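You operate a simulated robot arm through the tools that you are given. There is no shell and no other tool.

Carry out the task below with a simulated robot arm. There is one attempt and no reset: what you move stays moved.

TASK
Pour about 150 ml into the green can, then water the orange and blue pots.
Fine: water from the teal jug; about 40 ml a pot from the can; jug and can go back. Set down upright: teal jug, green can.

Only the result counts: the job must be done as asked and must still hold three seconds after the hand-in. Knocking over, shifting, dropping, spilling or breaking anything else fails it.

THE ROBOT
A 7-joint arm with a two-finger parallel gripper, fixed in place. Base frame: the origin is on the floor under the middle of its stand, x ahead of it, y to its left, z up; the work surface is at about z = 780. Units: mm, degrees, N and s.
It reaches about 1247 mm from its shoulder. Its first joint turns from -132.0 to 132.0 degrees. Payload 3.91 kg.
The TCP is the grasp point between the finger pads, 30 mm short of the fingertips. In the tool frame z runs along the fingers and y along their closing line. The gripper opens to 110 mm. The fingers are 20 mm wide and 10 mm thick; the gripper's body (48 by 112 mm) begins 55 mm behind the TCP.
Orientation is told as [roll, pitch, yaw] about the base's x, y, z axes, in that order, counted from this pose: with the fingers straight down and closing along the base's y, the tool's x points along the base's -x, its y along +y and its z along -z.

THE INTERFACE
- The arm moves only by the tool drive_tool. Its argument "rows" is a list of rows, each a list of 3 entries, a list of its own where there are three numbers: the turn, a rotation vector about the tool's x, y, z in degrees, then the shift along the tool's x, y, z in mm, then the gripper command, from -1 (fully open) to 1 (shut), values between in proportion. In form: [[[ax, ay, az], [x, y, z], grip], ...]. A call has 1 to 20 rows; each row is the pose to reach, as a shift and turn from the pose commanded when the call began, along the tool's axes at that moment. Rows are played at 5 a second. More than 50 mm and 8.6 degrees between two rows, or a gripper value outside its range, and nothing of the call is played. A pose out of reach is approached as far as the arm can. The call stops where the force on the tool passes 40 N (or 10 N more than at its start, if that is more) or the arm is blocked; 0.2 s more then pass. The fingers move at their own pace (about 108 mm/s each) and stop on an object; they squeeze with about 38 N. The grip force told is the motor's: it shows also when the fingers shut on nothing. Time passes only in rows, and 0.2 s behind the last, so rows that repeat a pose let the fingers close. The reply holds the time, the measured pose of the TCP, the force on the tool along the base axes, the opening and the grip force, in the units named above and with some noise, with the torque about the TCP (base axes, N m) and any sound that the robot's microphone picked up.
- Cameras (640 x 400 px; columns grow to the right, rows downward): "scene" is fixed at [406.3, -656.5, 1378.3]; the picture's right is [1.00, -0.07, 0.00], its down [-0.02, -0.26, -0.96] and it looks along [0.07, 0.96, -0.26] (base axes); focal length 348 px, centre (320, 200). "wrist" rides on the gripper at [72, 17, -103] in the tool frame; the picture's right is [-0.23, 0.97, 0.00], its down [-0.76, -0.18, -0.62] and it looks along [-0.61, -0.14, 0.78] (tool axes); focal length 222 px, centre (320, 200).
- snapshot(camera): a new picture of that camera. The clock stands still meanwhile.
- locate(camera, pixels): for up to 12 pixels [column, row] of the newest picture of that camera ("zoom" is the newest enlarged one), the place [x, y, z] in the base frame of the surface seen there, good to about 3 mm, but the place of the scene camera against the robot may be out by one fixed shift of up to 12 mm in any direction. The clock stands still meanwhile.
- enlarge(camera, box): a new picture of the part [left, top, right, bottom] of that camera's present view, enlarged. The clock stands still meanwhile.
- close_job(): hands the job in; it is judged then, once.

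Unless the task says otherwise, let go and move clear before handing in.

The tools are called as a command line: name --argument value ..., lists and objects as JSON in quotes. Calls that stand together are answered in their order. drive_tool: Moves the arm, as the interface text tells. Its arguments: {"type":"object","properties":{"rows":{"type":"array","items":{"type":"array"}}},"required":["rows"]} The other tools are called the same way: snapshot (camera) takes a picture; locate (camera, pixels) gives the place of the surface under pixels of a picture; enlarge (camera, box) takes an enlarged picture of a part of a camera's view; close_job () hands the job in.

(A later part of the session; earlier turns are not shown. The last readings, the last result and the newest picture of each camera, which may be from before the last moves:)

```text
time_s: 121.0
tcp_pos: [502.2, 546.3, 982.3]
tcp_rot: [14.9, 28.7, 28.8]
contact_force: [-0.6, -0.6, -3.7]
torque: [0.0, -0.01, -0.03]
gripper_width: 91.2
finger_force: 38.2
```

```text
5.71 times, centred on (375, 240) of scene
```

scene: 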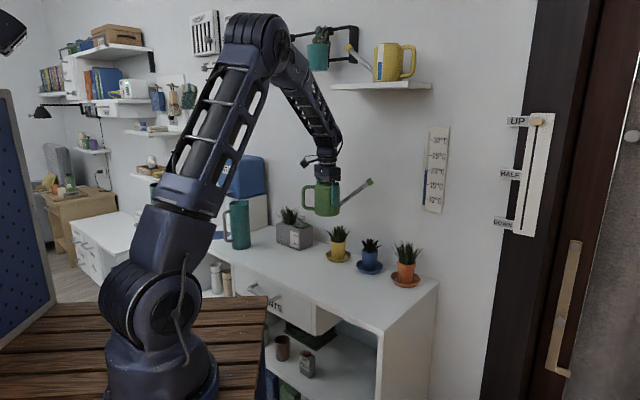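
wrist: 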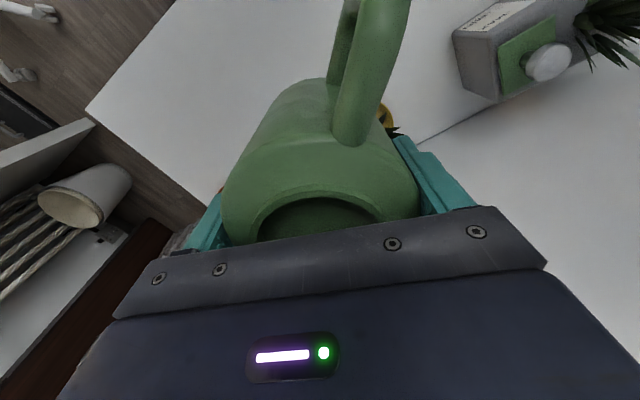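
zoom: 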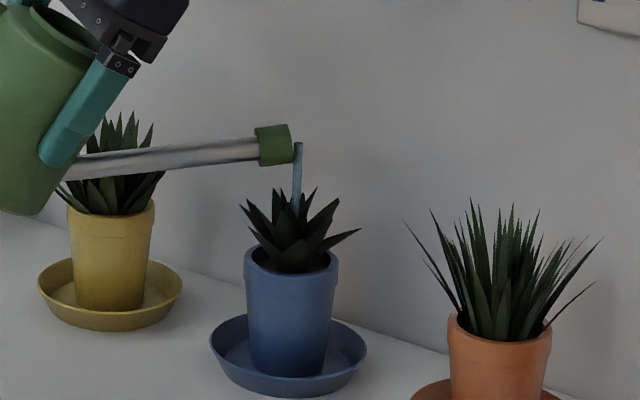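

Still streaming at 32°. By my model the total at 32° is bounded at about 30–45 ml, so I'll hold two more seconds and look again.

drive_tool --rows '[[[0, 0, 0], [0, 0, 0], 1], [[0, 0, 0], [0, 0, 0], 1], [[0, 0, 0], [0, 0, 0], 1], [[0, 0, 0], [0, 0, 0], 1], [[0, 0, 0], [0, 0, 0], 1], [[0, 0, 0], [0, 0, 0], 1]]'

enlarge --camera "scene" --box '[355, 205, 395, 275]'

```text
time_s: 122.4
tcp_pos: [501.7, 547.2, 983.1]
tcp_rot: [14.9, 28.7, 28.8]
contact_force: [0.0, 0.2, -2.4]
torque: [0.03, 0.02, 0.04]
gripper_width: 90.9
finger_force: 37.5
```

```text
5.71 times, centred on (375, 240) of scene
```

zoom: 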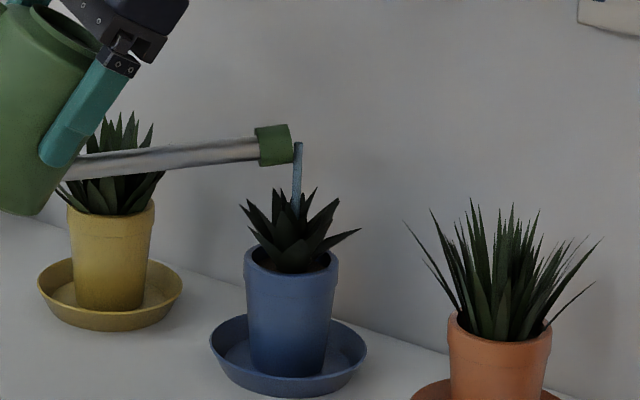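

I'll stop here, bring the can upright and raise it to read the gauge.

drive_tool --rows '[[[3.38, -7.25, 0], [0, 0, 0], 1], [[5.92, -12.68, 0], [4, 2, -7], 1], [[8.46, -18.12, 0], [14.4, 6.7, -25.4], 1], [[11, -23.56, 0], [28.8, 13.4, -50.9], 1], [[13.54, -28.99, 0], [43.2, 20.2, -76.3], 1], [[13.54, -28.99, 0], [43.2, 20.2, -76.3], 1]]'

drive_tool --rows '[[[0, 0, 8.25], [3.4, -3.8, 0.8], 1], [[0, 0, 16.5], [6.7, -7.6, 1.5], 1], [[0, 0, 24.75], [10.1, -11.4, 2.3], 1], [[0, 0, 33], [13.5, -15.3, 3], 1], [[0, 0, 41.25], [16.8, -19.1, 3.8], 1], [[0, 0, 49.5], [20.2, -22.9, 4.5], 1], [[0, 0, 57.75], [23.5, -26.7, 5.3], 1], [[0, 0, 66], [26.9, -30.5, 6], 1], [[0, 0, 74.25], [30.3, -34.3, 6.8], 1], [[0, 0, 82.5], [33.6, -38.1, 7.5], 1], [[0, 0, 90.75], [37, -41.9, 8.3], 1], [[0, 0, 99], [40.4, -45.8, 9], 1], [[0, 0, 107.25], [43.7, -49.6, 9.8], 1], [[0, 0, 115.5], [47.1, -53.4, 10.5], 1], [[0, 0, 123.75], [50.4, -57.2, 11.3], 1], [[0, 0, 132], [53.8, -61, 12], 1], [[0, 0, 132], [53.8, -61, 12], 1]]'

enlarge --camera "scene" --box '[318, 192, 342, 232]'

```text
time_s: 123.8
tcp_pos: [502.4, 545.5, 1072.9]
tcp_rot: [0.2, -0.1, 24.9]
contact_force: [-0.6, -0.1, -3.5]
torque: [0.01, 0.0, -0.02]
gripper_width: 91.3
finger_force: 38.0
```

```text
time_s: 127.4
tcp_pos: [479.6, 469.0, 1059.2]
tcp_rot: [-0.1, 0.1, -107.2]
contact_force: [0.0, -0.4, -3.5]
torque: [0.02, -0.02, 0.0]
gripper_width: 91.2
finger_force: 37.5
```

```text
10.00 times, centred on (330, 212) of scene
```

zoom: 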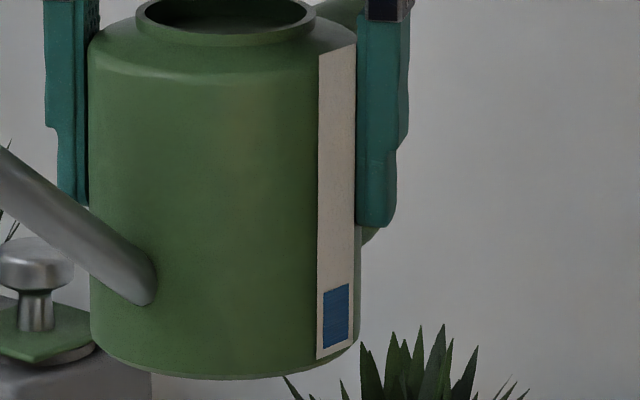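

The blue fill is now about 56.5 px against 71.5 before, so about 30 ml went into the blue pot. I'll zoom in more to refine the reading.

enlarge --camera "scene" --box '[326, 218, 338, 230]'

```text
16.00 times, centred on (332, 224) of scene
```

zoom: 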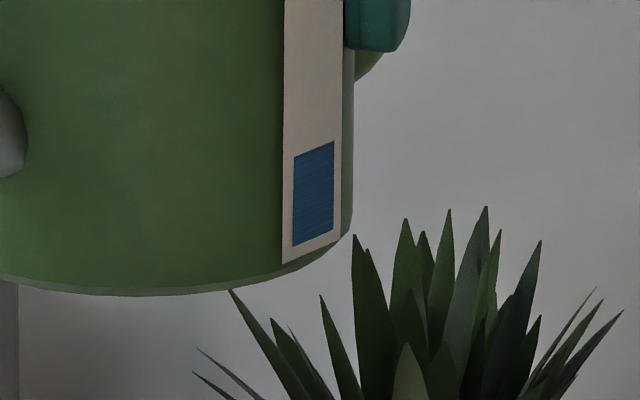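

At 16x the fill is 88.5 px (18.9 mm, down 5.5 mm), so about 31 ml has gone into the blue pot. About 9 ml more is needed, so I'll go back to the same pose.

drive_tool --rows '[[[0, 0, -8.25], [5, 0, -0.9], 1], [[0, 0, -16.5], [10, 0, -1.7], 1], [[0, 0, -24.75], [15, 0, -2.6], 1], [[0, 0, -33], [20, -0.1, -3.5], 1], [[0, 0, -41.25], [25, -0.1, -4.3], 1], [[0, 0, -49.5], [30, -0.2, -5.2], 1], [[0, 0, -57.75], [35, -0.2, -6], 1], [[0, 0, -66], [40, -0.2, -6.9], 1], [[0, 0, -74.25], [45, -0.3, -7.8], 1], [[0, 0, -82.5], [50, -0.3, -8.6], 1], [[0, 0, -90.75], [55, -0.3, -9.5], 1], [[0, 0, -99], [60, -0.4, -10.4], 1], [[0, 0, -107.25], [65, -0.4, -11.2], 1], [[0, 0, -115.5], [70, -0.4, -12], 1], [[0, 0, -123.75], [75, -0.5, -13], 1], [[0, 0, -132.2], [79.8, -0.5, -13.8], 1], [[0, 0, -132.2], [79.8, -0.5, -13.8], 1]]'

drive_tool --rows '[[[-3.17, 6.8, 0], [0, 0, 15], 1], [[-6.35, 13.6, 0], [0, 0, 40], 1], [[-9.52, 20.39, 0], [0, 0, 65], 1], [[-12.69, 27.18, 0], [0, 0, 90], 1], [[-12.69, 27.18, 0], [0, 0, 90], 1]]'

enlarge --camera "scene" --box '[355, 205, 395, 275]'

```text
time_s: 131.0
tcp_pos: [502.1, 545.6, 1075.7]
tcp_rot: [0.1, 0.0, 25.2]
contact_force: [0.3, -1.3, -2.7]
torque: [0.0, 0.02, -0.01]
gripper_width: 91.2
finger_force: 38.3
```

```text
time_s: 132.2
tcp_pos: [501.6, 545.9, 985.4]
tcp_rot: [13.9, 26.9, 28.5]
contact_force: [0.8, -0.6, -2.3]
torque: [-0.02, -0.04, -0.02]
gripper_width: 91.0
finger_force: 37.6
```

```text
5.71 times, centred on (375, 240) of scene
```

zoom: 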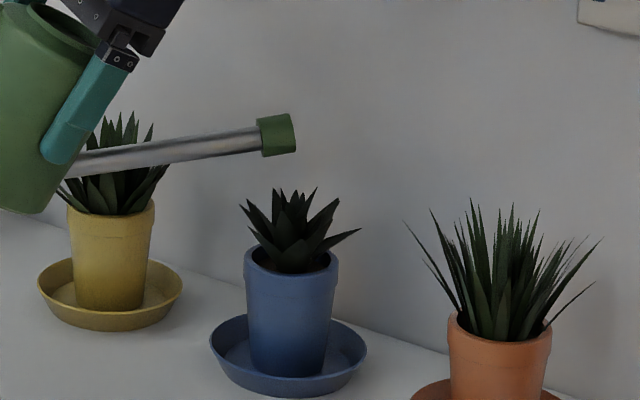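

At 30° there's no flow. I'll tilt to 32.4° for about a second and check the stream.

drive_tool --rows '[[[-1.02, 2.17, 0], [0, 0, 0], 1], [[-1.02, 2.17, 0], [0, 0, 0], 1], [[-1.02, 2.17, 0], [0, 0, 0], 1], [[-1.02, 2.17, 0], [0, 0, 0], 1], [[-1.02, 2.17, 0], [0, 0, 0], 1]]'

enlarge --camera "scene" --box '[355, 205, 395, 275]'

```text
time_s: 133.4
tcp_pos: [501.6, 544.8, 985.1]
tcp_rot: [15.2, 29.0, 29.1]
contact_force: [-1.6, 1.3, -3.4]
torque: [0.0, 0.01, 0.0]
gripper_width: 91.1
finger_force: 38.1
```

```text
5.71 times, centred on (375, 240) of scene
```

zoom: 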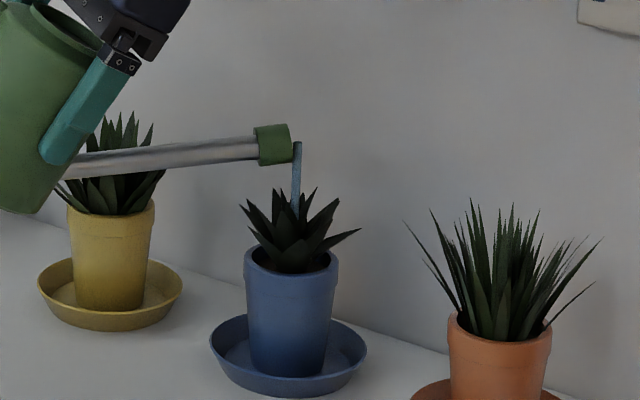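

The stream lands in the pot as before, about 1.1 s so far. I'll hold two more rows, then tilt back, rise and turn to read the gauge.

drive_tool --rows '[[[0, 0, 0], [0, 0, 0], 1], [[0, 0, 0], [0, 0, 0], 1], [[3.38, -7.25, 0], [0, 0, 0], 1], [[5.92, -12.68, 0], [4, 2, -7], 1], [[8.46, -18.12, 0], [14.4, 6.7, -25.4], 1], [[11, -23.56, 0], [28.8, 13.4, -50.9], 1], [[13.71, -29.36, 0], [43.2, 20.2, -76.3], 1], [[13.71, -29.36, 0], [43.2, 20.2, -76.3], 1]]'

drive_tool --rows '[[[0, 0, 8.25], [3.4, -3.8, 0.8], 1], [[0, 0, 16.5], [6.7, -7.6, 1.5], 1], [[0, 0, 24.75], [10.1, -11.4, 2.3], 1], [[0, 0, 33], [13.5, -15.3, 3], 1], [[0, 0, 41.25], [16.8, -19.1, 3.8], 1], [[0, 0, 49.5], [20.2, -22.9, 4.5], 1], [[0, 0, 57.75], [23.5, -26.7, 5.3], 1], [[0, 0, 66], [26.9, -30.5, 6], 1], [[0, 0, 74.25], [30.3, -34.3, 6.8], 1], [[0, 0, 82.5], [33.6, -38.1, 7.5], 1], [[0, 0, 90.75], [37, -41.9, 8.3], 1], [[0, 0, 99], [40.4, -45.8, 9], 1], [[0, 0, 107.25], [43.7, -49.6, 9.8], 1], [[0, 0, 115.5], [47.1, -53.4, 10.5], 1], [[0, 0, 123.75], [50.4, -57.2, 11.3], 1], [[0, 0, 132], [53.8, -61, 12], 1], [[0, 0, 132], [53.8, -61, 12], 1]]'

enlarge --camera "scene" --box '[326, 218, 338, 230]'

enlarge --camera "scene" --box '[318, 192, 342, 232]'

```text
time_s: 135.2
tcp_pos: [501.6, 546.5, 1074.4]
tcp_rot: [0.1, -0.1, 25.1]
contact_force: [0.0, -0.2, -3.6]
torque: [-0.05, 0.05, -0.03]
gripper_width: 90.8
finger_force: 37.7
```

```text
time_s: 138.8
tcp_pos: [480.7, 467.3, 1061.8]
tcp_rot: [0.0, 0.1, -106.9]
contact_force: [0.9, 0.0, -3.0]
torque: [-0.01, -0.02, 0.01]
gripper_width: 91.1
finger_force: 38.1
```

```text
16.00 times, centred on (332, 224) of scene
```

zoom: 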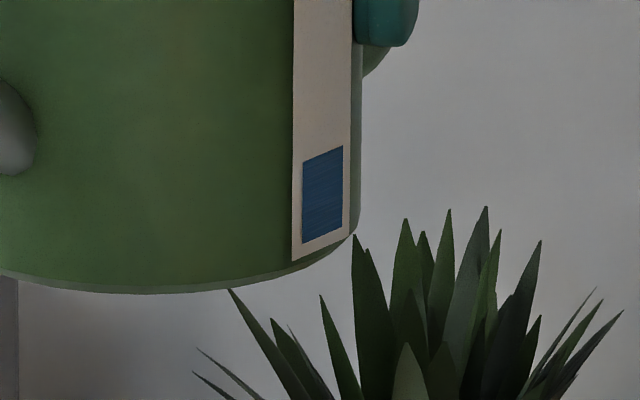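

```text
10.00 times, centred on (330, 212) of scene
```

zoom: 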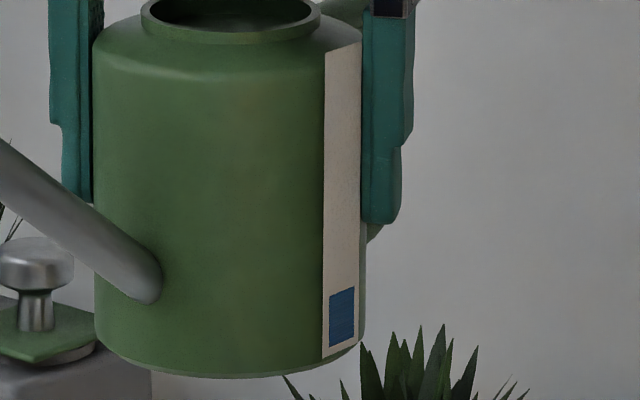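

The gauge now reads 83 px at 16x (17.7 mm), down 6.7 mm from the start, so the blue pot received about 39–40 ml. Next is the orange pot: I'll locate its rim and leaves in the scene camera.

enlarge --camera "scene" --box '[382, 235, 430, 295]'

locate --camera "zoom" --pixels '[[270, 195], [310, 212], [370, 200], [320, 80], [335, 60], [290, 100], [320, 150], [240, 80], [320, 340], [320, 120], [350, 60], [305, 60]]'

```text
6.67 times, centred on (406, 265) of scene
```

zoom: 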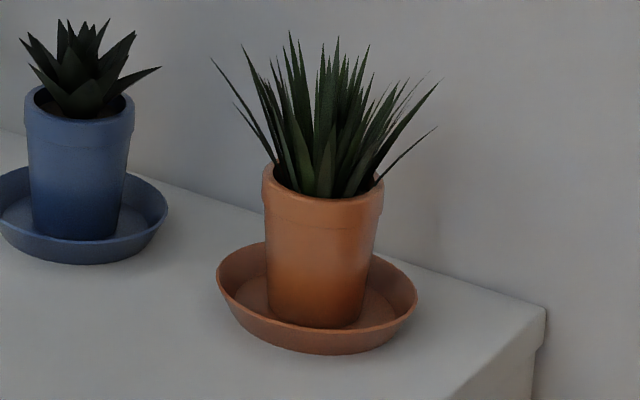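

```text
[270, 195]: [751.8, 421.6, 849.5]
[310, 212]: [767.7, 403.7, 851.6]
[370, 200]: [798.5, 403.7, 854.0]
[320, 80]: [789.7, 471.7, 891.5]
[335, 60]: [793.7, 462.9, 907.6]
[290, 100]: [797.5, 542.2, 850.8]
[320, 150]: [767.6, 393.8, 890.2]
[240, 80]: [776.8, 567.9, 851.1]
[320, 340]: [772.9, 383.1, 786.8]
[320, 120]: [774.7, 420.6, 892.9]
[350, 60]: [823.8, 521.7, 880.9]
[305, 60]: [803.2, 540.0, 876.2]
```

I'll refine the orange rim's edges and leaf tips with a few more points.

locate --camera "zoom" --pixels '[[266, 190], [265, 180], [381, 192], [380, 205], [323, 205], [323, 215], [330, 212], [316, 212], [291, 45], [337, 48], [299, 60], [366, 60]]'

locate --camera "scene" --pixels '[[406, 262], [400, 262], [412, 262]]'

```text
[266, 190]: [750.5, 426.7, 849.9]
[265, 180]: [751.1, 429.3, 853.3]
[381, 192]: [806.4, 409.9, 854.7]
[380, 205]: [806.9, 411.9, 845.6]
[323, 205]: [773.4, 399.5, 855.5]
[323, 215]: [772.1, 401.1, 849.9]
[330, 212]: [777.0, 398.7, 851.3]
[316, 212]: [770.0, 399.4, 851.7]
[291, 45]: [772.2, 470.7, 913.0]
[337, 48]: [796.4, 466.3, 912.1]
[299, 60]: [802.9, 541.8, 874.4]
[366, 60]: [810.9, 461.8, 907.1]
```

```text
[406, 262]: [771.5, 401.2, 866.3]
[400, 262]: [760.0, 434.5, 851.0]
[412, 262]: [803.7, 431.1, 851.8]
```

The orange pot's centre is at scene (780.5, 428.5), with leaf tips up to about 915–920. I'll move the can to the left of it with the spout facing +x at safe height.

drive_tool --rows '[[[0, 0, -8.25], [0.5, 8, -1.1], 1], [[0, 0, -16.5], [1, 15.9, -2.2], 1], [[0, 0, -24.75], [1.4, 23.9, -3.4], 1], [[0, 0, -33], [1.9, 31.8, -4.5], 1], [[0, 0, -41.25], [2.4, 39.8, -5.6], 1], [[0, 0, -49.5], [2.9, 47.7, -6.8], 1], [[0, 0, -57.75], [3.4, 55.7, -7.9], 1], [[0, 0, -66], [3.9, 63.6, -9], 1], [[0, 0, -74.25], [4.3, 71.6, -10.1], 1], [[0, 0, -82.5], [4.8, 79.5, -11.2], 1], [[0, 0, -90.75], [5.3, 87.5, -12.4], 1], [[0, 0, -99], [5.8, 95.4, -13.5], 1], [[0, 0, -107.25], [6.3, 103.4, -14.6], 1], [[0, 0, -115.5], [6.7, 111.3, -15.8], 1], [[0, 0, -123.75], [7.2, 119.3, -16.9], 1], [[0, 0, -131.9], [7.7, 127.2, -18], 1], [[0, 0, -131.9], [7.7, 127.2, -18], 1]]'

snapshot --camera "scene"

```text
time_s: 142.4
tcp_pos: [604.1, 437.5, 1080.5]
tcp_rot: [0.1, -0.1, 25.1]
contact_force: [-0.2, 0.2, -3.1]
torque: [0.0, 0.02, -0.02]
gripper_width: 91.2
finger_force: 38.0
```

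```text
taken
```

scene: 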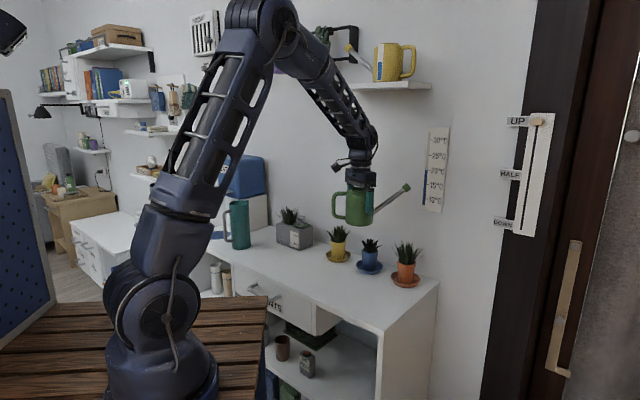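

The can is at (604, 437.5, 1080). I'll tilt to 30° (below the onset expected at about 32°) while lowering to z≈1012.

drive_tool --rows '[[[-3.17, 6.8, 0], [0, 0, 12], 1], [[-6.35, 13.6, 0], [0, 0, 30], 1], [[-9.52, 20.39, 0], [0, 0, 50], 1], [[-12.69, 27.18, 0], [0, 0, 68], 1], [[-12.69, 27.18, 0], [0, 0, 68], 1]]'

enlarge --camera "scene" --box '[370, 195, 440, 290]'

```text
time_s: 143.6
tcp_pos: [604.5, 437.1, 1013.2]
tcp_rot: [13.9, 27.0, 28.5]
contact_force: [0.2, 0.3, -3.7]
torque: [-0.01, -0.01, 0.01]
gripper_width: 91.2
finger_force: 37.9
```

```text
4.21 times, centred on (405, 242) of scene
```

zoom: 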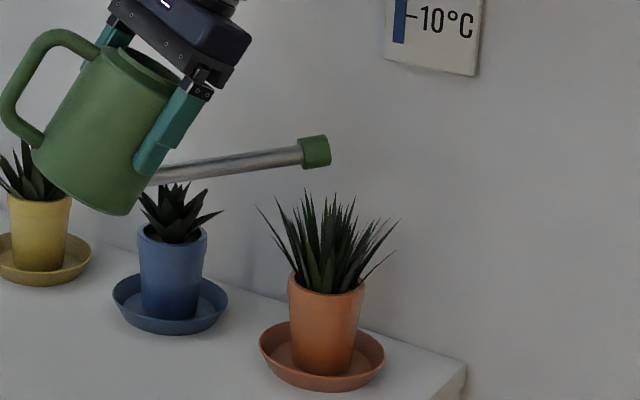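

The head is above the orange pot at zoom (315,150). I'll check its position against the pot.

locate --camera "zoom" --pixels '[[315, 152], [326, 150], [305, 154], [316, 140], [316, 163], [297, 288], [325, 298], [357, 292], [325, 200], [303, 200]]'

```text
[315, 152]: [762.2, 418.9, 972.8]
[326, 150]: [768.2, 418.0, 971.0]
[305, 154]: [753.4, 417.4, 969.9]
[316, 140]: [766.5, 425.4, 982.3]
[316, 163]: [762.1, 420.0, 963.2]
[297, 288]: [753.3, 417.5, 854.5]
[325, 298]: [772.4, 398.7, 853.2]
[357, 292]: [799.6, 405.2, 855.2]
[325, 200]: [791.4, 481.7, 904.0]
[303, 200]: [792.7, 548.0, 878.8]
```

The outlet is at scene (770, 430, 972), which puts the stream at about (780, 430), over the pot's centre. I'll tilt to 34.2° and check the stream early.

drive_tool --rows '[[[-0.89, 1.9, 0], [0, 0, 0], 1], [[-1.78, 3.81, 0], [0, 0, 0], 1], [[-1.78, 3.81, 0], [0, 0, 0], 1]]'

enlarge --camera "scene" --box '[382, 205, 430, 280]'

```text
time_s: 144.4
tcp_pos: [603.8, 437.7, 1012.0]
tcp_rot: [16.1, 30.6, 29.5]
contact_force: [-0.4, 0.2, -2.4]
torque: [0.02, 0.02, 0.0]
gripper_width: 90.9
finger_force: 37.9
```

```text
5.33 times, centred on (406, 242) of scene
```

zoom: 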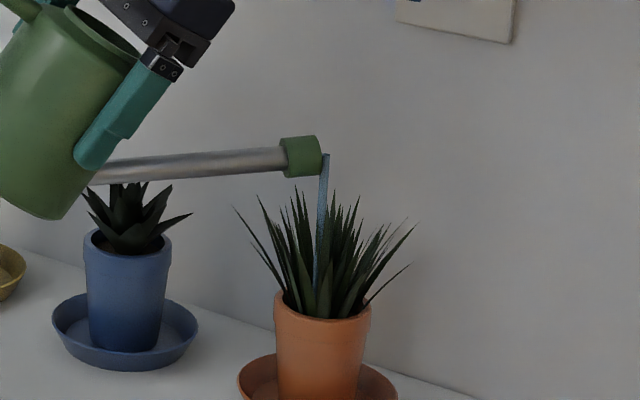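

The stream falls from (326,155) into the pot near (316,285). I'll locate where it lands.

locate --camera "zoom" --pixels '[[325, 165], [322, 200], [319, 235], [316, 270], [316, 283], [280, 308], [322, 322], [368, 312]]'

```text
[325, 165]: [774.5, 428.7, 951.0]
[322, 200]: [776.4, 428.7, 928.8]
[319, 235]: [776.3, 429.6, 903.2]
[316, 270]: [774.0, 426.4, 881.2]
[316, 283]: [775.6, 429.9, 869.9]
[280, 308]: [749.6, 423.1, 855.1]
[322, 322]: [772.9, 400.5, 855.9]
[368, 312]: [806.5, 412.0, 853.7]
```

The stream lands at (775.5, 429), within 5 mm of the pot's centre. I'll hold about 2.4 s more for a total near 40 ml, then stop.

drive_tool --rows '[[[0, 0, 0], [0, 0, 0], 1], [[0, 0, 0], [0, 0, 0], 1], [[0, 0, 0], [0, 0, 0], 1], [[0, 0, 0], [0, 0, 0], 1], [[0, 0, 0], [0, 0, 0], 1], [[0, 0, 0], [0, 0, 0], 1], [[0, 0, 0], [0, 0, 0], 1], [[0, 0, 0], [0, 0, 0], 1], [[0, 0, 0], [0, 0, 0], 1], [[0, 0, 0], [0, 0, 0], 1], [[0, 0, 0], [0, 0, 0], 1]]'

drive_tool --rows '[[[3.38, -7.25, 0], [0, 0, 0], 1], [[5.92, -12.68, 0], [4, 2, -7], 1], [[8.46, -18.12, 0], [12, 5.6, -21], 1], [[11.4, -24.5, 0], [23, 10.8, -40], 1], [[14.47, -30.98, 0], [33.6, 15.7, -58.5], 1], [[14.47, -30.98, 0], [33.6, 15.7, -58.5], 1]]'

snapshot --camera "scene"

```text
time_s: 146.8
tcp_pos: [604.2, 436.8, 1011.4]
tcp_rot: [16.1, 30.6, 29.5]
contact_force: [-0.5, 0.2, -2.9]
torque: [0.0, 0.02, -0.02]
gripper_width: 90.8
finger_force: 37.7
```

```text
time_s: 148.2
tcp_pos: [605.3, 437.4, 1081.9]
tcp_rot: [0.1, -0.2, 25.0]
contact_force: [0.6, 0.8, -2.8]
torque: [-0.03, 0.01, -0.04]
gripper_width: 91.2
finger_force: 37.8
```

```text
taken
```

scene: 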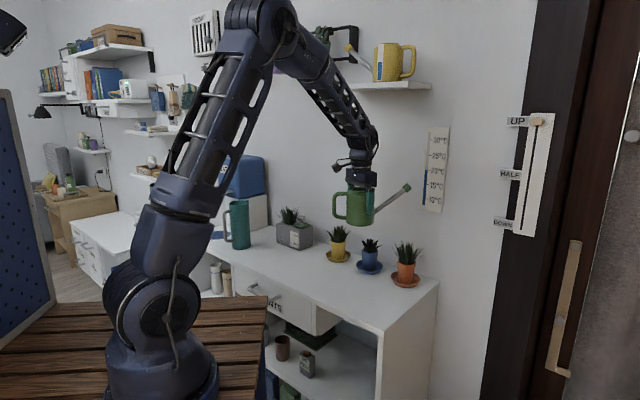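

The can is upright and clear. I'll bring it back to the gauge-reading spot.

drive_tool --rows '[[[0, 0, 8.25], [6.3, 5, 1.2], 1], [[0, 0, 16.5], [12.5, 10, 2.5], 1], [[0, 0, 24.75], [18.8, 15, 3.7], 1], [[0, 0, 33], [25, 20, 5], 1], [[0, 0, 41.25], [31.3, 24.9, 6.2], 1], [[0, 0, 49.5], [37.5, 29.9, 7.5], 1], [[0, 0, 57.75], [43.8, 34.9, 8.7], 1], [[0, 0, 66], [50, 39.9, 10], 1], [[0, 0, 74.25], [56.3, 44.9, 11.2], 1], [[0, 0, 82.5], [62.6, 49.9, 12.5], 1], [[0, 0, 90.75], [68.8, 54.9, 13.7], 1], [[0, 0, 99], [75.1, 59.9, 15], 1], [[0, 0, 107.25], [81.3, 64.8, 16.2], 1], [[0, 0, 115.5], [87.6, 69.8, 17.5], 1], [[0, 0, 123.75], [93.8, 74.8, 18.7], 1], [[0, 0, 132], [100.1, 79.8, 20], 1], [[0, 0, 132], [100.1, 79.8, 20], 1]]'

enlarge --camera "scene" --box '[326, 218, 338, 230]'

enlarge --camera "scene" --box '[318, 192, 342, 232]'

```text
time_s: 151.8
tcp_pos: [482.0, 467.0, 1061.9]
tcp_rot: [-0.2, 0.1, -107.1]
contact_force: [0.7, 0.2, -2.8]
torque: [0.03, -0.01, -0.02]
gripper_width: 90.6
finger_force: 38.3
```

```text
16.00 times, centred on (332, 224) of scene
```

zoom: 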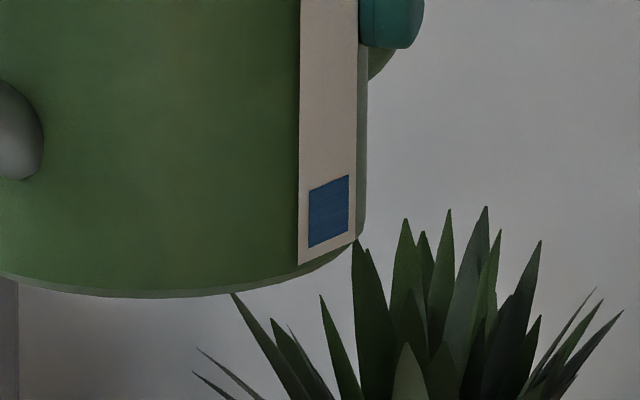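

```text
10.00 times, centred on (330, 212) of scene
```

zoom: 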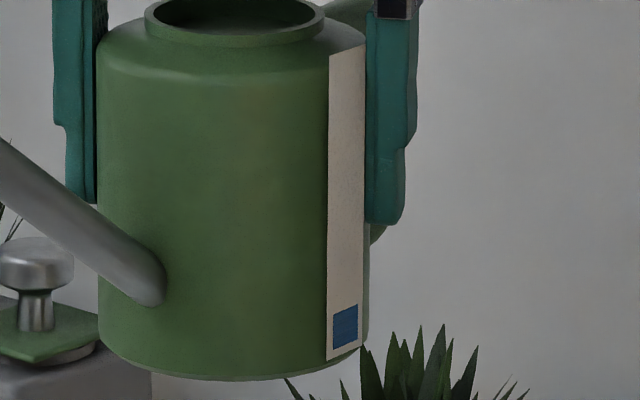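

The fill is now about 57 px at 16x against 83 before, so the orange pot got about 32 ml and needs about 8 ml more. I'll go back to the same pose over it.

drive_tool --rows '[[[0, 0, -8.25], [0.5, 7.9, -1.1], 1], [[0, 0, -16.5], [1, 15.7, -2.2], 1], [[0, 0, -24.75], [1.4, 23.6, -3.4], 1], [[0, 0, -33], [1.9, 31.5, -4.5], 1], [[0, 0, -41.25], [2.4, 39.3, -5.6], 1], [[0, 0, -49.5], [2.9, 47.2, -6.8], 1], [[0, 0, -57.75], [3.3, 55.1, -7.9], 1], [[0, 0, -66], [3.8, 63, -9], 1], [[0, 0, -74.25], [4.3, 70.8, -10.1], 1], [[0, 0, -82.5], [4.8, 78.7, -11.2], 1], [[0, 0, -90.75], [5.2, 86.6, -12.4], 1], [[0, 0, -99], [5.7, 94.4, -13.5], 1], [[0, 0, -107.25], [6.2, 102.3, -14.6], 1], [[0, 0, -115.5], [6.7, 110.2, -15.8], 1], [[0, 0, -123.75], [7.1, 118, -16.9], 1], [[0, 0, -132.1], [7.6, 125.9, -18], 1], [[0, 0, -132.1], [7.6, 125.9, -18], 1]]'

drive_tool --rows '[[[-3.17, 6.8, 0], [0, 0, 12], 1], [[-6.35, 13.6, 0], [0, 0, 30], 1], [[-9.52, 20.39, 0], [0, 0, 50], 1], [[-12.69, 27.18, 0], [0, 0, 68], 1], [[-13.54, 28.99, 0], [0, 0, 68], 1], [[-13.54, 28.99, 0], [0, 0, 68], 1]]'

enlarge --camera "scene" --box '[382, 205, 430, 280]'

```text
time_s: 155.4
tcp_pos: [603.8, 437.9, 1078.6]
tcp_rot: [0.1, -0.1, 25.2]
contact_force: [0.3, 0.5, -3.7]
torque: [-0.02, 0.0, 0.03]
gripper_width: 91.0
finger_force: 38.1
```

```text
time_s: 156.8
tcp_pos: [604.8, 438.9, 1011.5]
tcp_rot: [14.9, 28.7, 29.0]
contact_force: [-0.3, -0.4, -3.2]
torque: [0.01, -0.04, 0.03]
gripper_width: 91.1
finger_force: 38.3
```

```text
5.33 times, centred on (406, 242) of scene
```

zoom: 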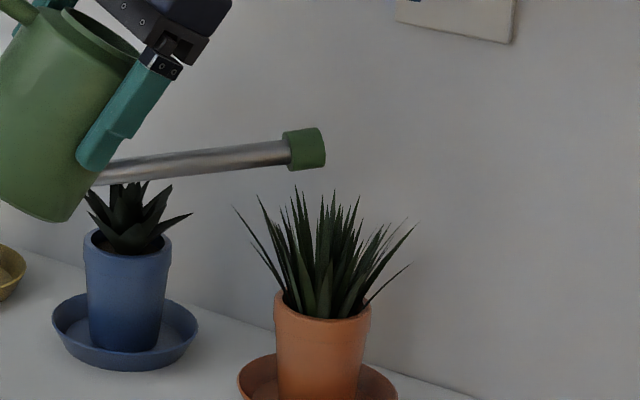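

At 32° there's no flow, and the head is in the same place over the orange pot. I'll tilt to 34.5° for about a second.

drive_tool --rows '[[[-1.06, 2.27, 0], [0, 0, 0], 1], [[-1.06, 2.27, 0], [0, 0, 0], 1], [[-1.06, 2.27, 0], [0, 0, 0], 1], [[-1.06, 2.27, 0], [0, 0, 0], 1], [[-1.06, 2.27, 0], [0, 0, 0], 1]]'

enlarge --camera "scene" --box '[382, 205, 430, 280]'

```text
time_s: 158.0
tcp_pos: [603.5, 437.3, 1012.8]
tcp_rot: [16.4, 30.8, 29.7]
contact_force: [0.2, 0.2, -2.4]
torque: [0.0, -0.03, 0.0]
gripper_width: 91.1
finger_force: 37.9
```

```text
5.33 times, centred on (406, 242) of scene
```

zoom: 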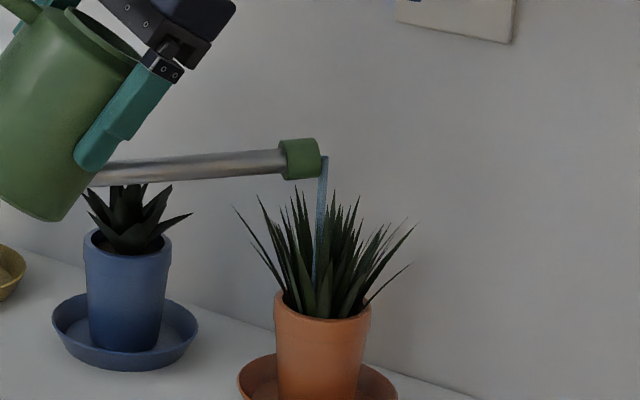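

The stream lands in the pot again, about 1.1 s so far. I'll hold two more rows, tilt back and rise.

drive_tool --rows '[[[0, 0, 0], [0, 0, 0], 1], [[0, 0, 0], [0, 0, 0], 1], [[3.38, -7.25, 0], [0, 0, 0], 1], [[5.92, -12.68, 0], [4, 2, -7], 1], [[8.46, -18.12, 0], [12, 5.6, -21], 1], [[11.4, -24.5, 0], [23, 10.8, -40], 1], [[14.6, -31.25, 0], [33.6, 15.7, -58.5], 1], [[14.6, -31.25, 0], [33.6, 15.7, -58.5], 1]]'

drive_tool --rows '[[[0, 0, 8.25], [6.3, 5, 1.2], 1], [[0, 0, 16.5], [12.5, 10, 2.5], 1], [[0, 0, 24.75], [18.8, 15, 3.7], 1], [[0, 0, 33], [25, 20, 5], 1], [[0, 0, 41.25], [31.3, 24.9, 6.2], 1], [[0, 0, 49.5], [37.5, 29.9, 7.5], 1], [[0, 0, 57.75], [43.8, 34.9, 8.7], 1], [[0, 0, 66], [50, 39.9, 10], 1], [[0, 0, 74.25], [56.3, 44.9, 11.2], 1], [[0, 0, 82.5], [62.6, 49.9, 12.5], 1], [[0, 0, 90.75], [68.8, 54.9, 13.7], 1], [[0, 0, 99], [75.1, 59.9, 15], 1], [[0, 0, 107.25], [81.3, 64.8, 16.2], 1], [[0, 0, 115.5], [87.6, 69.8, 17.5], 1], [[0, 0, 123.75], [93.8, 74.8, 18.7], 1], [[0, 0, 132], [100.1, 79.8, 20], 1], [[0, 0, 132], [100.1, 79.8, 20], 1]]'

enlarge --camera "scene" --box '[326, 218, 338, 230]'

enlarge --camera "scene" --box '[318, 192, 342, 232]'

```text
time_s: 159.8
tcp_pos: [606.9, 437.5, 1083.1]
tcp_rot: [0.1, -0.2, 25.1]
contact_force: [0.3, 0.8, -2.1]
torque: [-0.01, 0.05, 0.0]
gripper_width: 91.1
finger_force: 37.8
```

```text
time_s: 163.4
tcp_pos: [481.8, 467.9, 1061.2]
tcp_rot: [-0.1, 0.1, -107.0]
contact_force: [-0.3, 0.8, -2.7]
torque: [0.02, -0.01, 0.04]
gripper_width: 90.9
finger_force: 38.2
```

```text
16.00 times, centred on (332, 224) of scene
```

zoom: 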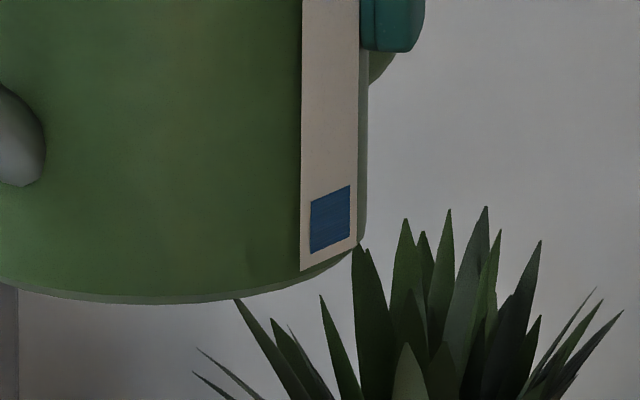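

```text
10.00 times, centred on (330, 212) of scene
```

zoom: 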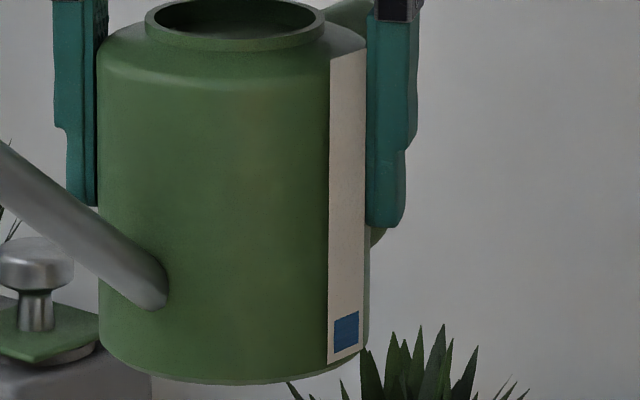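

The fill is about 54 px at 16x, so the orange pot has had about 33–36 ml. One more small top-up of about 6 ml brings it close to 40, so I'll return to the same pose.

drive_tool --rows '[[[0, 0, -8.25], [0.5, 7.9, -1.1], 1], [[0, 0, -16.5], [1, 15.7, -2.2], 1], [[0, 0, -24.75], [1.4, 23.6, -3.4], 1], [[0, 0, -33], [1.9, 31.5, -4.5], 1], [[0, 0, -41.25], [2.4, 39.3, -5.6], 1], [[0, 0, -49.5], [2.9, 47.2, -6.8], 1], [[0, 0, -57.75], [3.3, 55.1, -7.9], 1], [[0, 0, -66], [3.8, 63, -9], 1], [[0, 0, -74.25], [4.3, 70.8, -10.1], 1], [[0, 0, -82.5], [4.8, 78.7, -11.2], 1], [[0, 0, -90.75], [5.2, 86.6, -12.4], 1], [[0, 0, -99], [5.7, 94.4, -13.5], 1], [[0, 0, -107.25], [6.2, 102.3, -14.6], 1], [[0, 0, -115.5], [6.7, 110.2, -15.8], 1], [[0, 0, -123.75], [7.1, 118, -16.9], 1], [[0, 0, -132.1], [7.6, 125.9, -18], 1], [[0, 0, -132.1], [7.6, 125.9, -18], 1]]'

drive_tool --rows '[[[-3.17, 6.8, 0], [0, 0, 12], 1], [[-6.35, 13.6, 0], [0, 0, 30], 1], [[-9.52, 20.39, 0], [0, 0, 50], 1], [[-12.69, 27.18, 0], [0, 0, 68], 1], [[-13.96, 29.9, 0], [0, 0, 68], 1], [[-13.96, 29.9, 0], [0, 0, 68], 1]]'

enlarge --camera "scene" --box '[382, 205, 430, 280]'

```text
time_s: 167.0
tcp_pos: [605.7, 437.4, 1079.4]
tcp_rot: [0.1, 0.0, 25.2]
contact_force: [-0.9, -0.1, -1.7]
torque: [0.03, -0.03, -0.02]
gripper_width: 90.9
finger_force: 38.0
```

```text
time_s: 168.4
tcp_pos: [605.6, 438.1, 1011.0]
tcp_rot: [15.5, 29.7, 29.4]
contact_force: [-0.2, 0.4, -2.2]
torque: [0.0, -0.07, 0.0]
gripper_width: 90.8
finger_force: 38.3
```

```text
5.33 times, centred on (406, 242) of scene
```

zoom: 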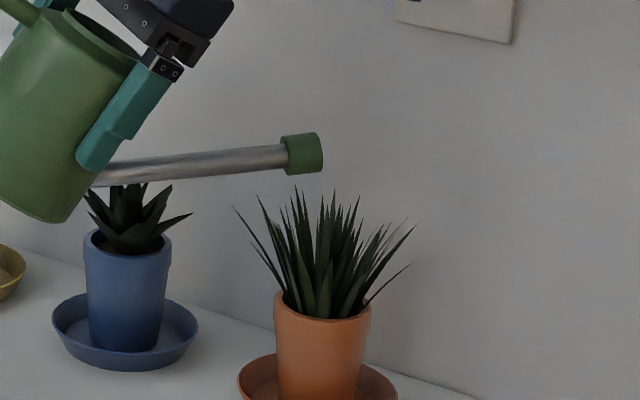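

At 33° there's no flow. I'll tilt to 35.1° for just under a second.

drive_tool --rows '[[[-0.89, 1.9, 0], [0, 0, 0], 1], [[-0.89, 1.9, 0], [0, 0, 0], 1], [[-0.89, 1.9, 0], [0, 0, 0], 1], [[-0.89, 1.9, 0], [0, 0, 0], 1]]'

enlarge --camera "scene" --box '[382, 205, 430, 280]'

```text
time_s: 169.4
tcp_pos: [603.7, 438.9, 1010.4]
tcp_rot: [16.7, 31.4, 30.1]
contact_force: [-0.4, -0.7, -2.7]
torque: [0.01, -0.01, -0.01]
gripper_width: 90.9
finger_force: 37.8
```

```text
5.33 times, centred on (406, 242) of scene
```

zoom: 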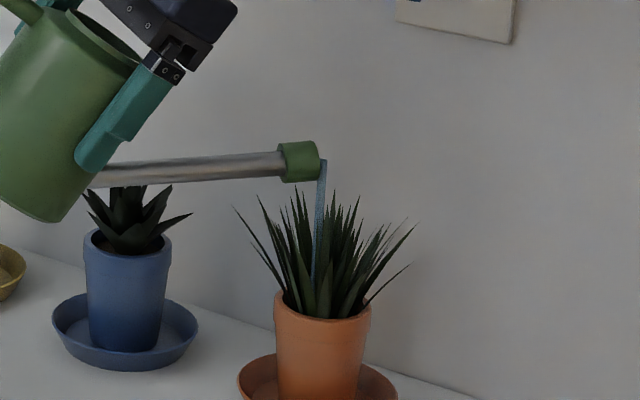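

It is flowing into the pot. One more hold row, then I'll tilt back, rise, and return to read the gauge.

drive_tool --rows '[[[0, 0, 0], [0, 0, 0], 1], [[3.38, -7.25, 0], [0, 0, 0], 1], [[5.92, -12.68, 0], [4, 2, -7], 1], [[8.46, -18.12, 0], [12, 5.6, -21], 1], [[11.4, -24.5, 0], [23, 10.8, -40], 1], [[14.85, -31.8, 0], [33.6, 15.7, -58.5], 1], [[14.85, -31.8, 0], [33.6, 15.7, -58.5], 1]]'

drive_tool --rows '[[[0, 0, 8.25], [6.3, 5, 1.2], 1], [[0, 0, 16.5], [12.5, 10, 2.5], 1], [[0, 0, 24.75], [18.8, 15, 3.7], 1], [[0, 0, 33], [25, 20, 5], 1], [[0, 0, 41.25], [31.3, 24.9, 6.2], 1], [[0, 0, 49.5], [37.5, 29.9, 7.5], 1], [[0, 0, 57.75], [43.8, 34.9, 8.7], 1], [[0, 0, 66], [50, 39.9, 10], 1], [[0, 0, 74.25], [56.3, 44.9, 11.2], 1], [[0, 0, 82.5], [62.6, 49.9, 12.5], 1], [[0, 0, 90.75], [68.8, 54.9, 13.7], 1], [[0, 0, 99], [75.1, 59.9, 15], 1], [[0, 0, 107.25], [81.3, 64.8, 16.2], 1], [[0, 0, 115.5], [87.6, 69.8, 17.5], 1], [[0, 0, 123.75], [93.8, 74.8, 18.7], 1], [[0, 0, 132], [100.1, 79.8, 20], 1], [[0, 0, 132], [100.1, 79.8, 20], 1]]'

enlarge --camera "scene" --box '[326, 218, 338, 230]'

enlarge --camera "scene" --box '[318, 192, 342, 232]'

```text
time_s: 171.0
tcp_pos: [609.1, 438.2, 1080.0]
tcp_rot: [0.0, -0.1, 25.3]
contact_force: [0.1, 0.1, -1.3]
torque: [-0.03, 0.03, 0.01]
gripper_width: 90.9
finger_force: 37.7
```

```text
time_s: 174.6
tcp_pos: [483.5, 467.9, 1060.3]
tcp_rot: [0.0, 0.1, -106.9]
contact_force: [-0.5, -0.1, -2.6]
torque: [0.04, -0.02, 0.0]
gripper_width: 90.9
finger_force: 37.6
```

```text
16.00 times, centred on (332, 224) of scene
```

zoom: 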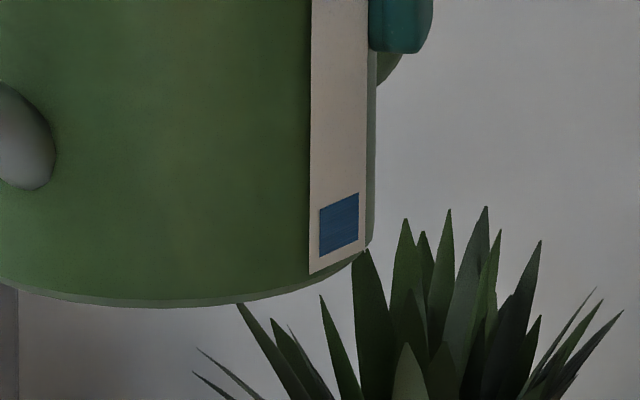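

```text
10.00 times, centred on (330, 212) of scene
```

zoom: 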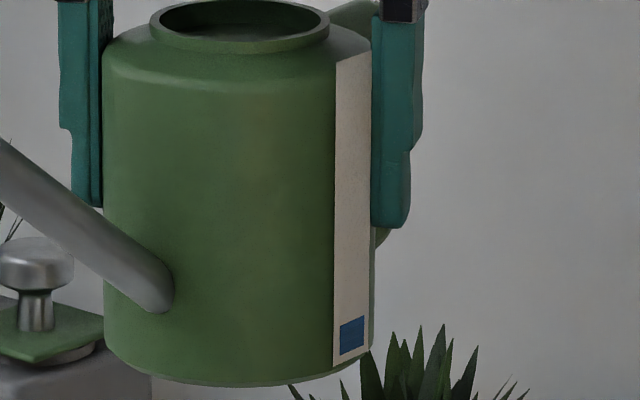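

The gauge reads about 49.5 px at 16x (31.5 px at 10x), so the orange pot has had about 40 ml in total, like the blue one. Now I'll carry the can back above its place.

drive_tool --rows '[[[0, 0, -8.16], [8.4, -18.8, 0], 1], [[0, 0, -16.3], [16.8, -37.6, 0], 1], [[0, 0, -24.5], [25.2, -56.4, 0], 1], [[0, 0, -32.7], [33.6, -75.2, 0], 1], [[0, 0, -40.8], [42, -94, 0], 1], [[0, 0, -49], [50.3, -112.8, 0], 1], [[0, 0, -57.1], [58.7, -131.6, 0], 1], [[0, 0, -65.3], [67.1, -150.4, 0], 1], [[0, 0, -73.5], [75.5, -169.2, 0], 1], [[0, 0, -81.6], [83.9, -188, 0], 1], [[0, 0, -89.8], [92.3, -206.8, 0], 1], [[0, 0, -89.8], [92.3, -206.8, 0], 1]]'

snapshot --camera "scene"

snapshot --camera "wrist"

```text
time_s: 177.2
tcp_pos: [312.5, 616.4, 1061.2]
tcp_rot: [0.1, 0.1, -16.8]
contact_force: [-0.6, -0.6, -2.8]
torque: [0.04, 0.0, -0.04]
gripper_width: 90.8
finger_force: 37.7
```

```text
taken
```

scene: 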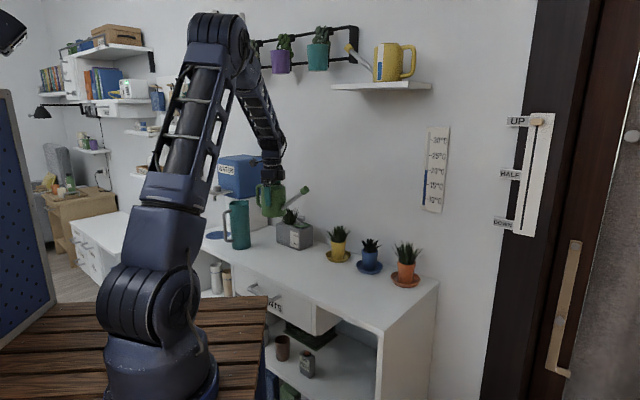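

```text
taken
```

wrist: 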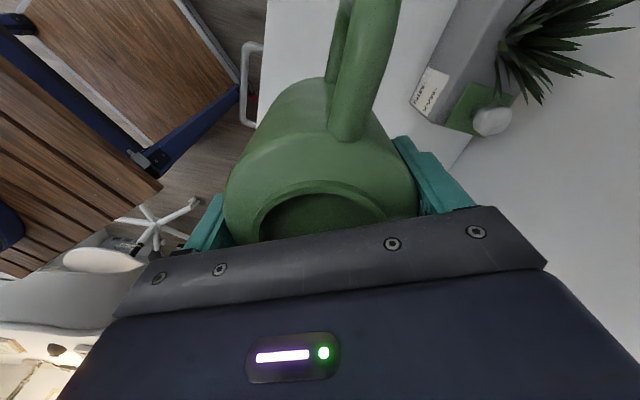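

The can is above its place at (312.5, 616.4, 1061). I'll lower it to a few millimetres above the table.

drive_tool --rows '[[[0, 0, 0], [0, 0, 35], 1], [[0, 0, 0], [0, 0, 75], 1], [[0, 0, 0], [0, 0, 115], 1], [[0, 0, 0], [0, 0, 150], 1], [[0, 0, 0], [0, 0, 178], 1], [[0, 0, 0], [0, 0, 193], 1], [[0, 0, 0], [0, 0, 200], 1], [[0, 0, 0], [0, 0, 200], 1]]'

enlarge --camera "scene" --box '[220, 180, 330, 280]'

```text
time_s: 179.0
tcp_pos: [311.5, 615.9, 860.0]
tcp_rot: [0.0, 0.1, -17.0]
contact_force: [0.0, 0.0, -2.0]
torque: [0.04, 0.01, 0.03]
gripper_width: 90.9
finger_force: 37.6
```

```text
4.00 times, centred on (275, 230) of scene
```

zoom: 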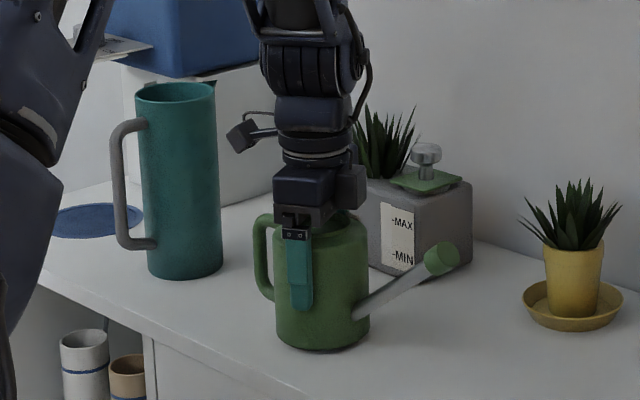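

The can hangs about 6 mm above the table at z=860. I'll step down 1–1.5 mm at a time until it takes its weight.

drive_tool --rows '[[[0, 0, 0], [0, 0, 1.5], 1], [[0, 0, 0], [0, 0, 3], 1], [[0, 0, 0], [0, 0, 3], 1]]'

drive_tool --rows '[[[0, 0, 0], [0, 0, 1], 1], [[0, 0, 0], [0, 0, 1], 1]]'

drive_tool --rows '[[[0, 0, 0], [0, 0, 1], 1], [[0, 0, 0], [0, 0, 1], 1]]'

```text
time_s: 179.8
tcp_pos: [311.8, 616.4, 856.8]
tcp_rot: [0.0, 0.1, -17.1]
contact_force: [1.3, 0.0, -2.0]
torque: [0.02, 0.05, 0.02]
gripper_width: 90.9
finger_force: 37.7
```

```text
time_s: 180.4
tcp_pos: [312.3, 616.4, 856.4]
tcp_rot: [0.1, 0.1, -17.0]
contact_force: [0.6, -0.9, -2.8]
torque: [0.03, 0.03, -0.01]
gripper_width: 90.5
finger_force: 38.2
```

```text
time_s: 181.0
tcp_pos: [312.0, 617.4, 855.8]
tcp_rot: [0.1, 0.2, -17.0]
contact_force: [-0.9, 0.2, 2.1]
torque: [-0.16, 0.03, -0.02]
gripper_width: 91.0
finger_force: 38.2
```

Fz turned to +2.1 N, so the can rests on the table. I'll open the fingers and check.

drive_tool --rows '[[[0, 0, 0], [0, 0, 0.3], 1], [[0, 0, 0], [0, 0, 0.3], -0.8], [[0, 0, 0], [0, 0, 0.3], -1], [[0, 0, 0], [0, 0, 0.3], -1], [[0, 0, 0], [0, 0, 0.3], -1]]'

snapshot --camera "wrist"

enlarge --camera "scene" --box '[220, 180, 330, 280]'

```text
time_s: 182.2
tcp_pos: [313.3, 616.7, 854.7]
tcp_rot: [0.1, 0.2, -17.0]
contact_force: [-0.1, 0.0, -1.1]
torque: [0.02, 0.0, -0.02]
gripper_width: 110.1
finger_force: 0.2
```

```text
taken
```

wrist: 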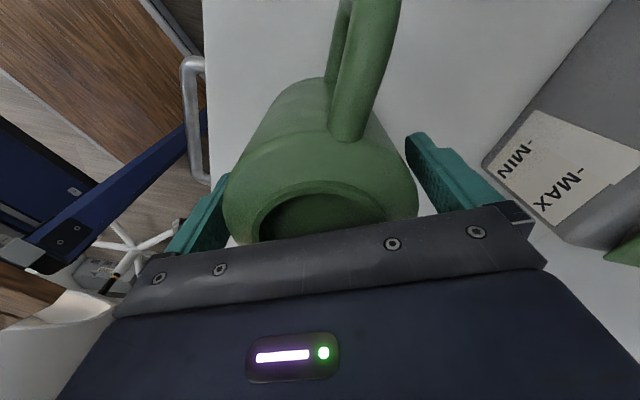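

```text
4.00 times, centred on (275, 230) of scene
```

zoom: 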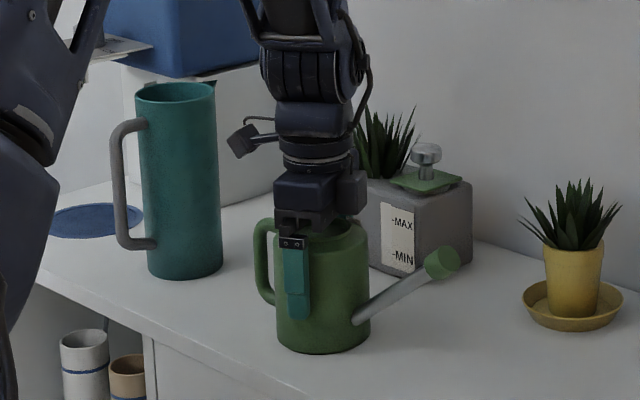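

The can stands in its place with both fingers open around it. I'll rise straight up and clear.

drive_tool --rows '[[[0, 0, 0], [0, 0, -15], -1], [[0, 0, 0], [0, 0, -40], -1], [[0, 0, 0], [0, 0, -80], -1], [[0, 0, 0], [0, 0, -125], -1], [[0, 0, 0], [0, 0, -170], -1], [[0, 0, 0], [0, 0, -215], -1], [[0, 0, 0], [20, -40, -250], -1], [[0, 0, 0], [20, -80, -270], -1], [[0, 0, 0], [20, -80, -270], -1]]'

snapshot --camera "scene"

enlarge --camera "scene" --box '[190, 180, 330, 290]'

enlarge --camera "scene" --box '[310, 210, 450, 310]'

```text
refused: row 7 steps farther than a row can; nothing moved
```

```text
taken
```

scene: 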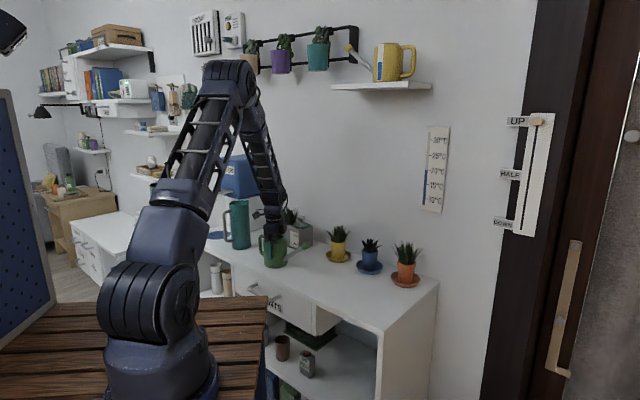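

```text
3.64 times, centred on (260, 235) of scene
```

zoom: 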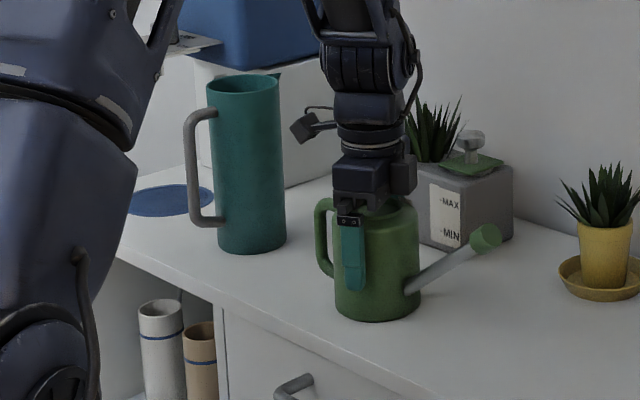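

```text
4.00 times, centred on (380, 260) of scene
```

zoom: 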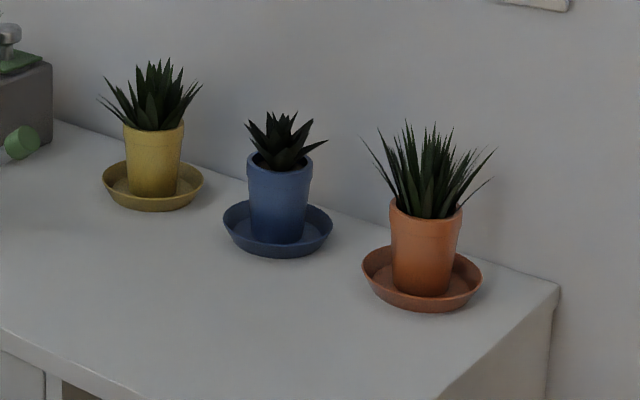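

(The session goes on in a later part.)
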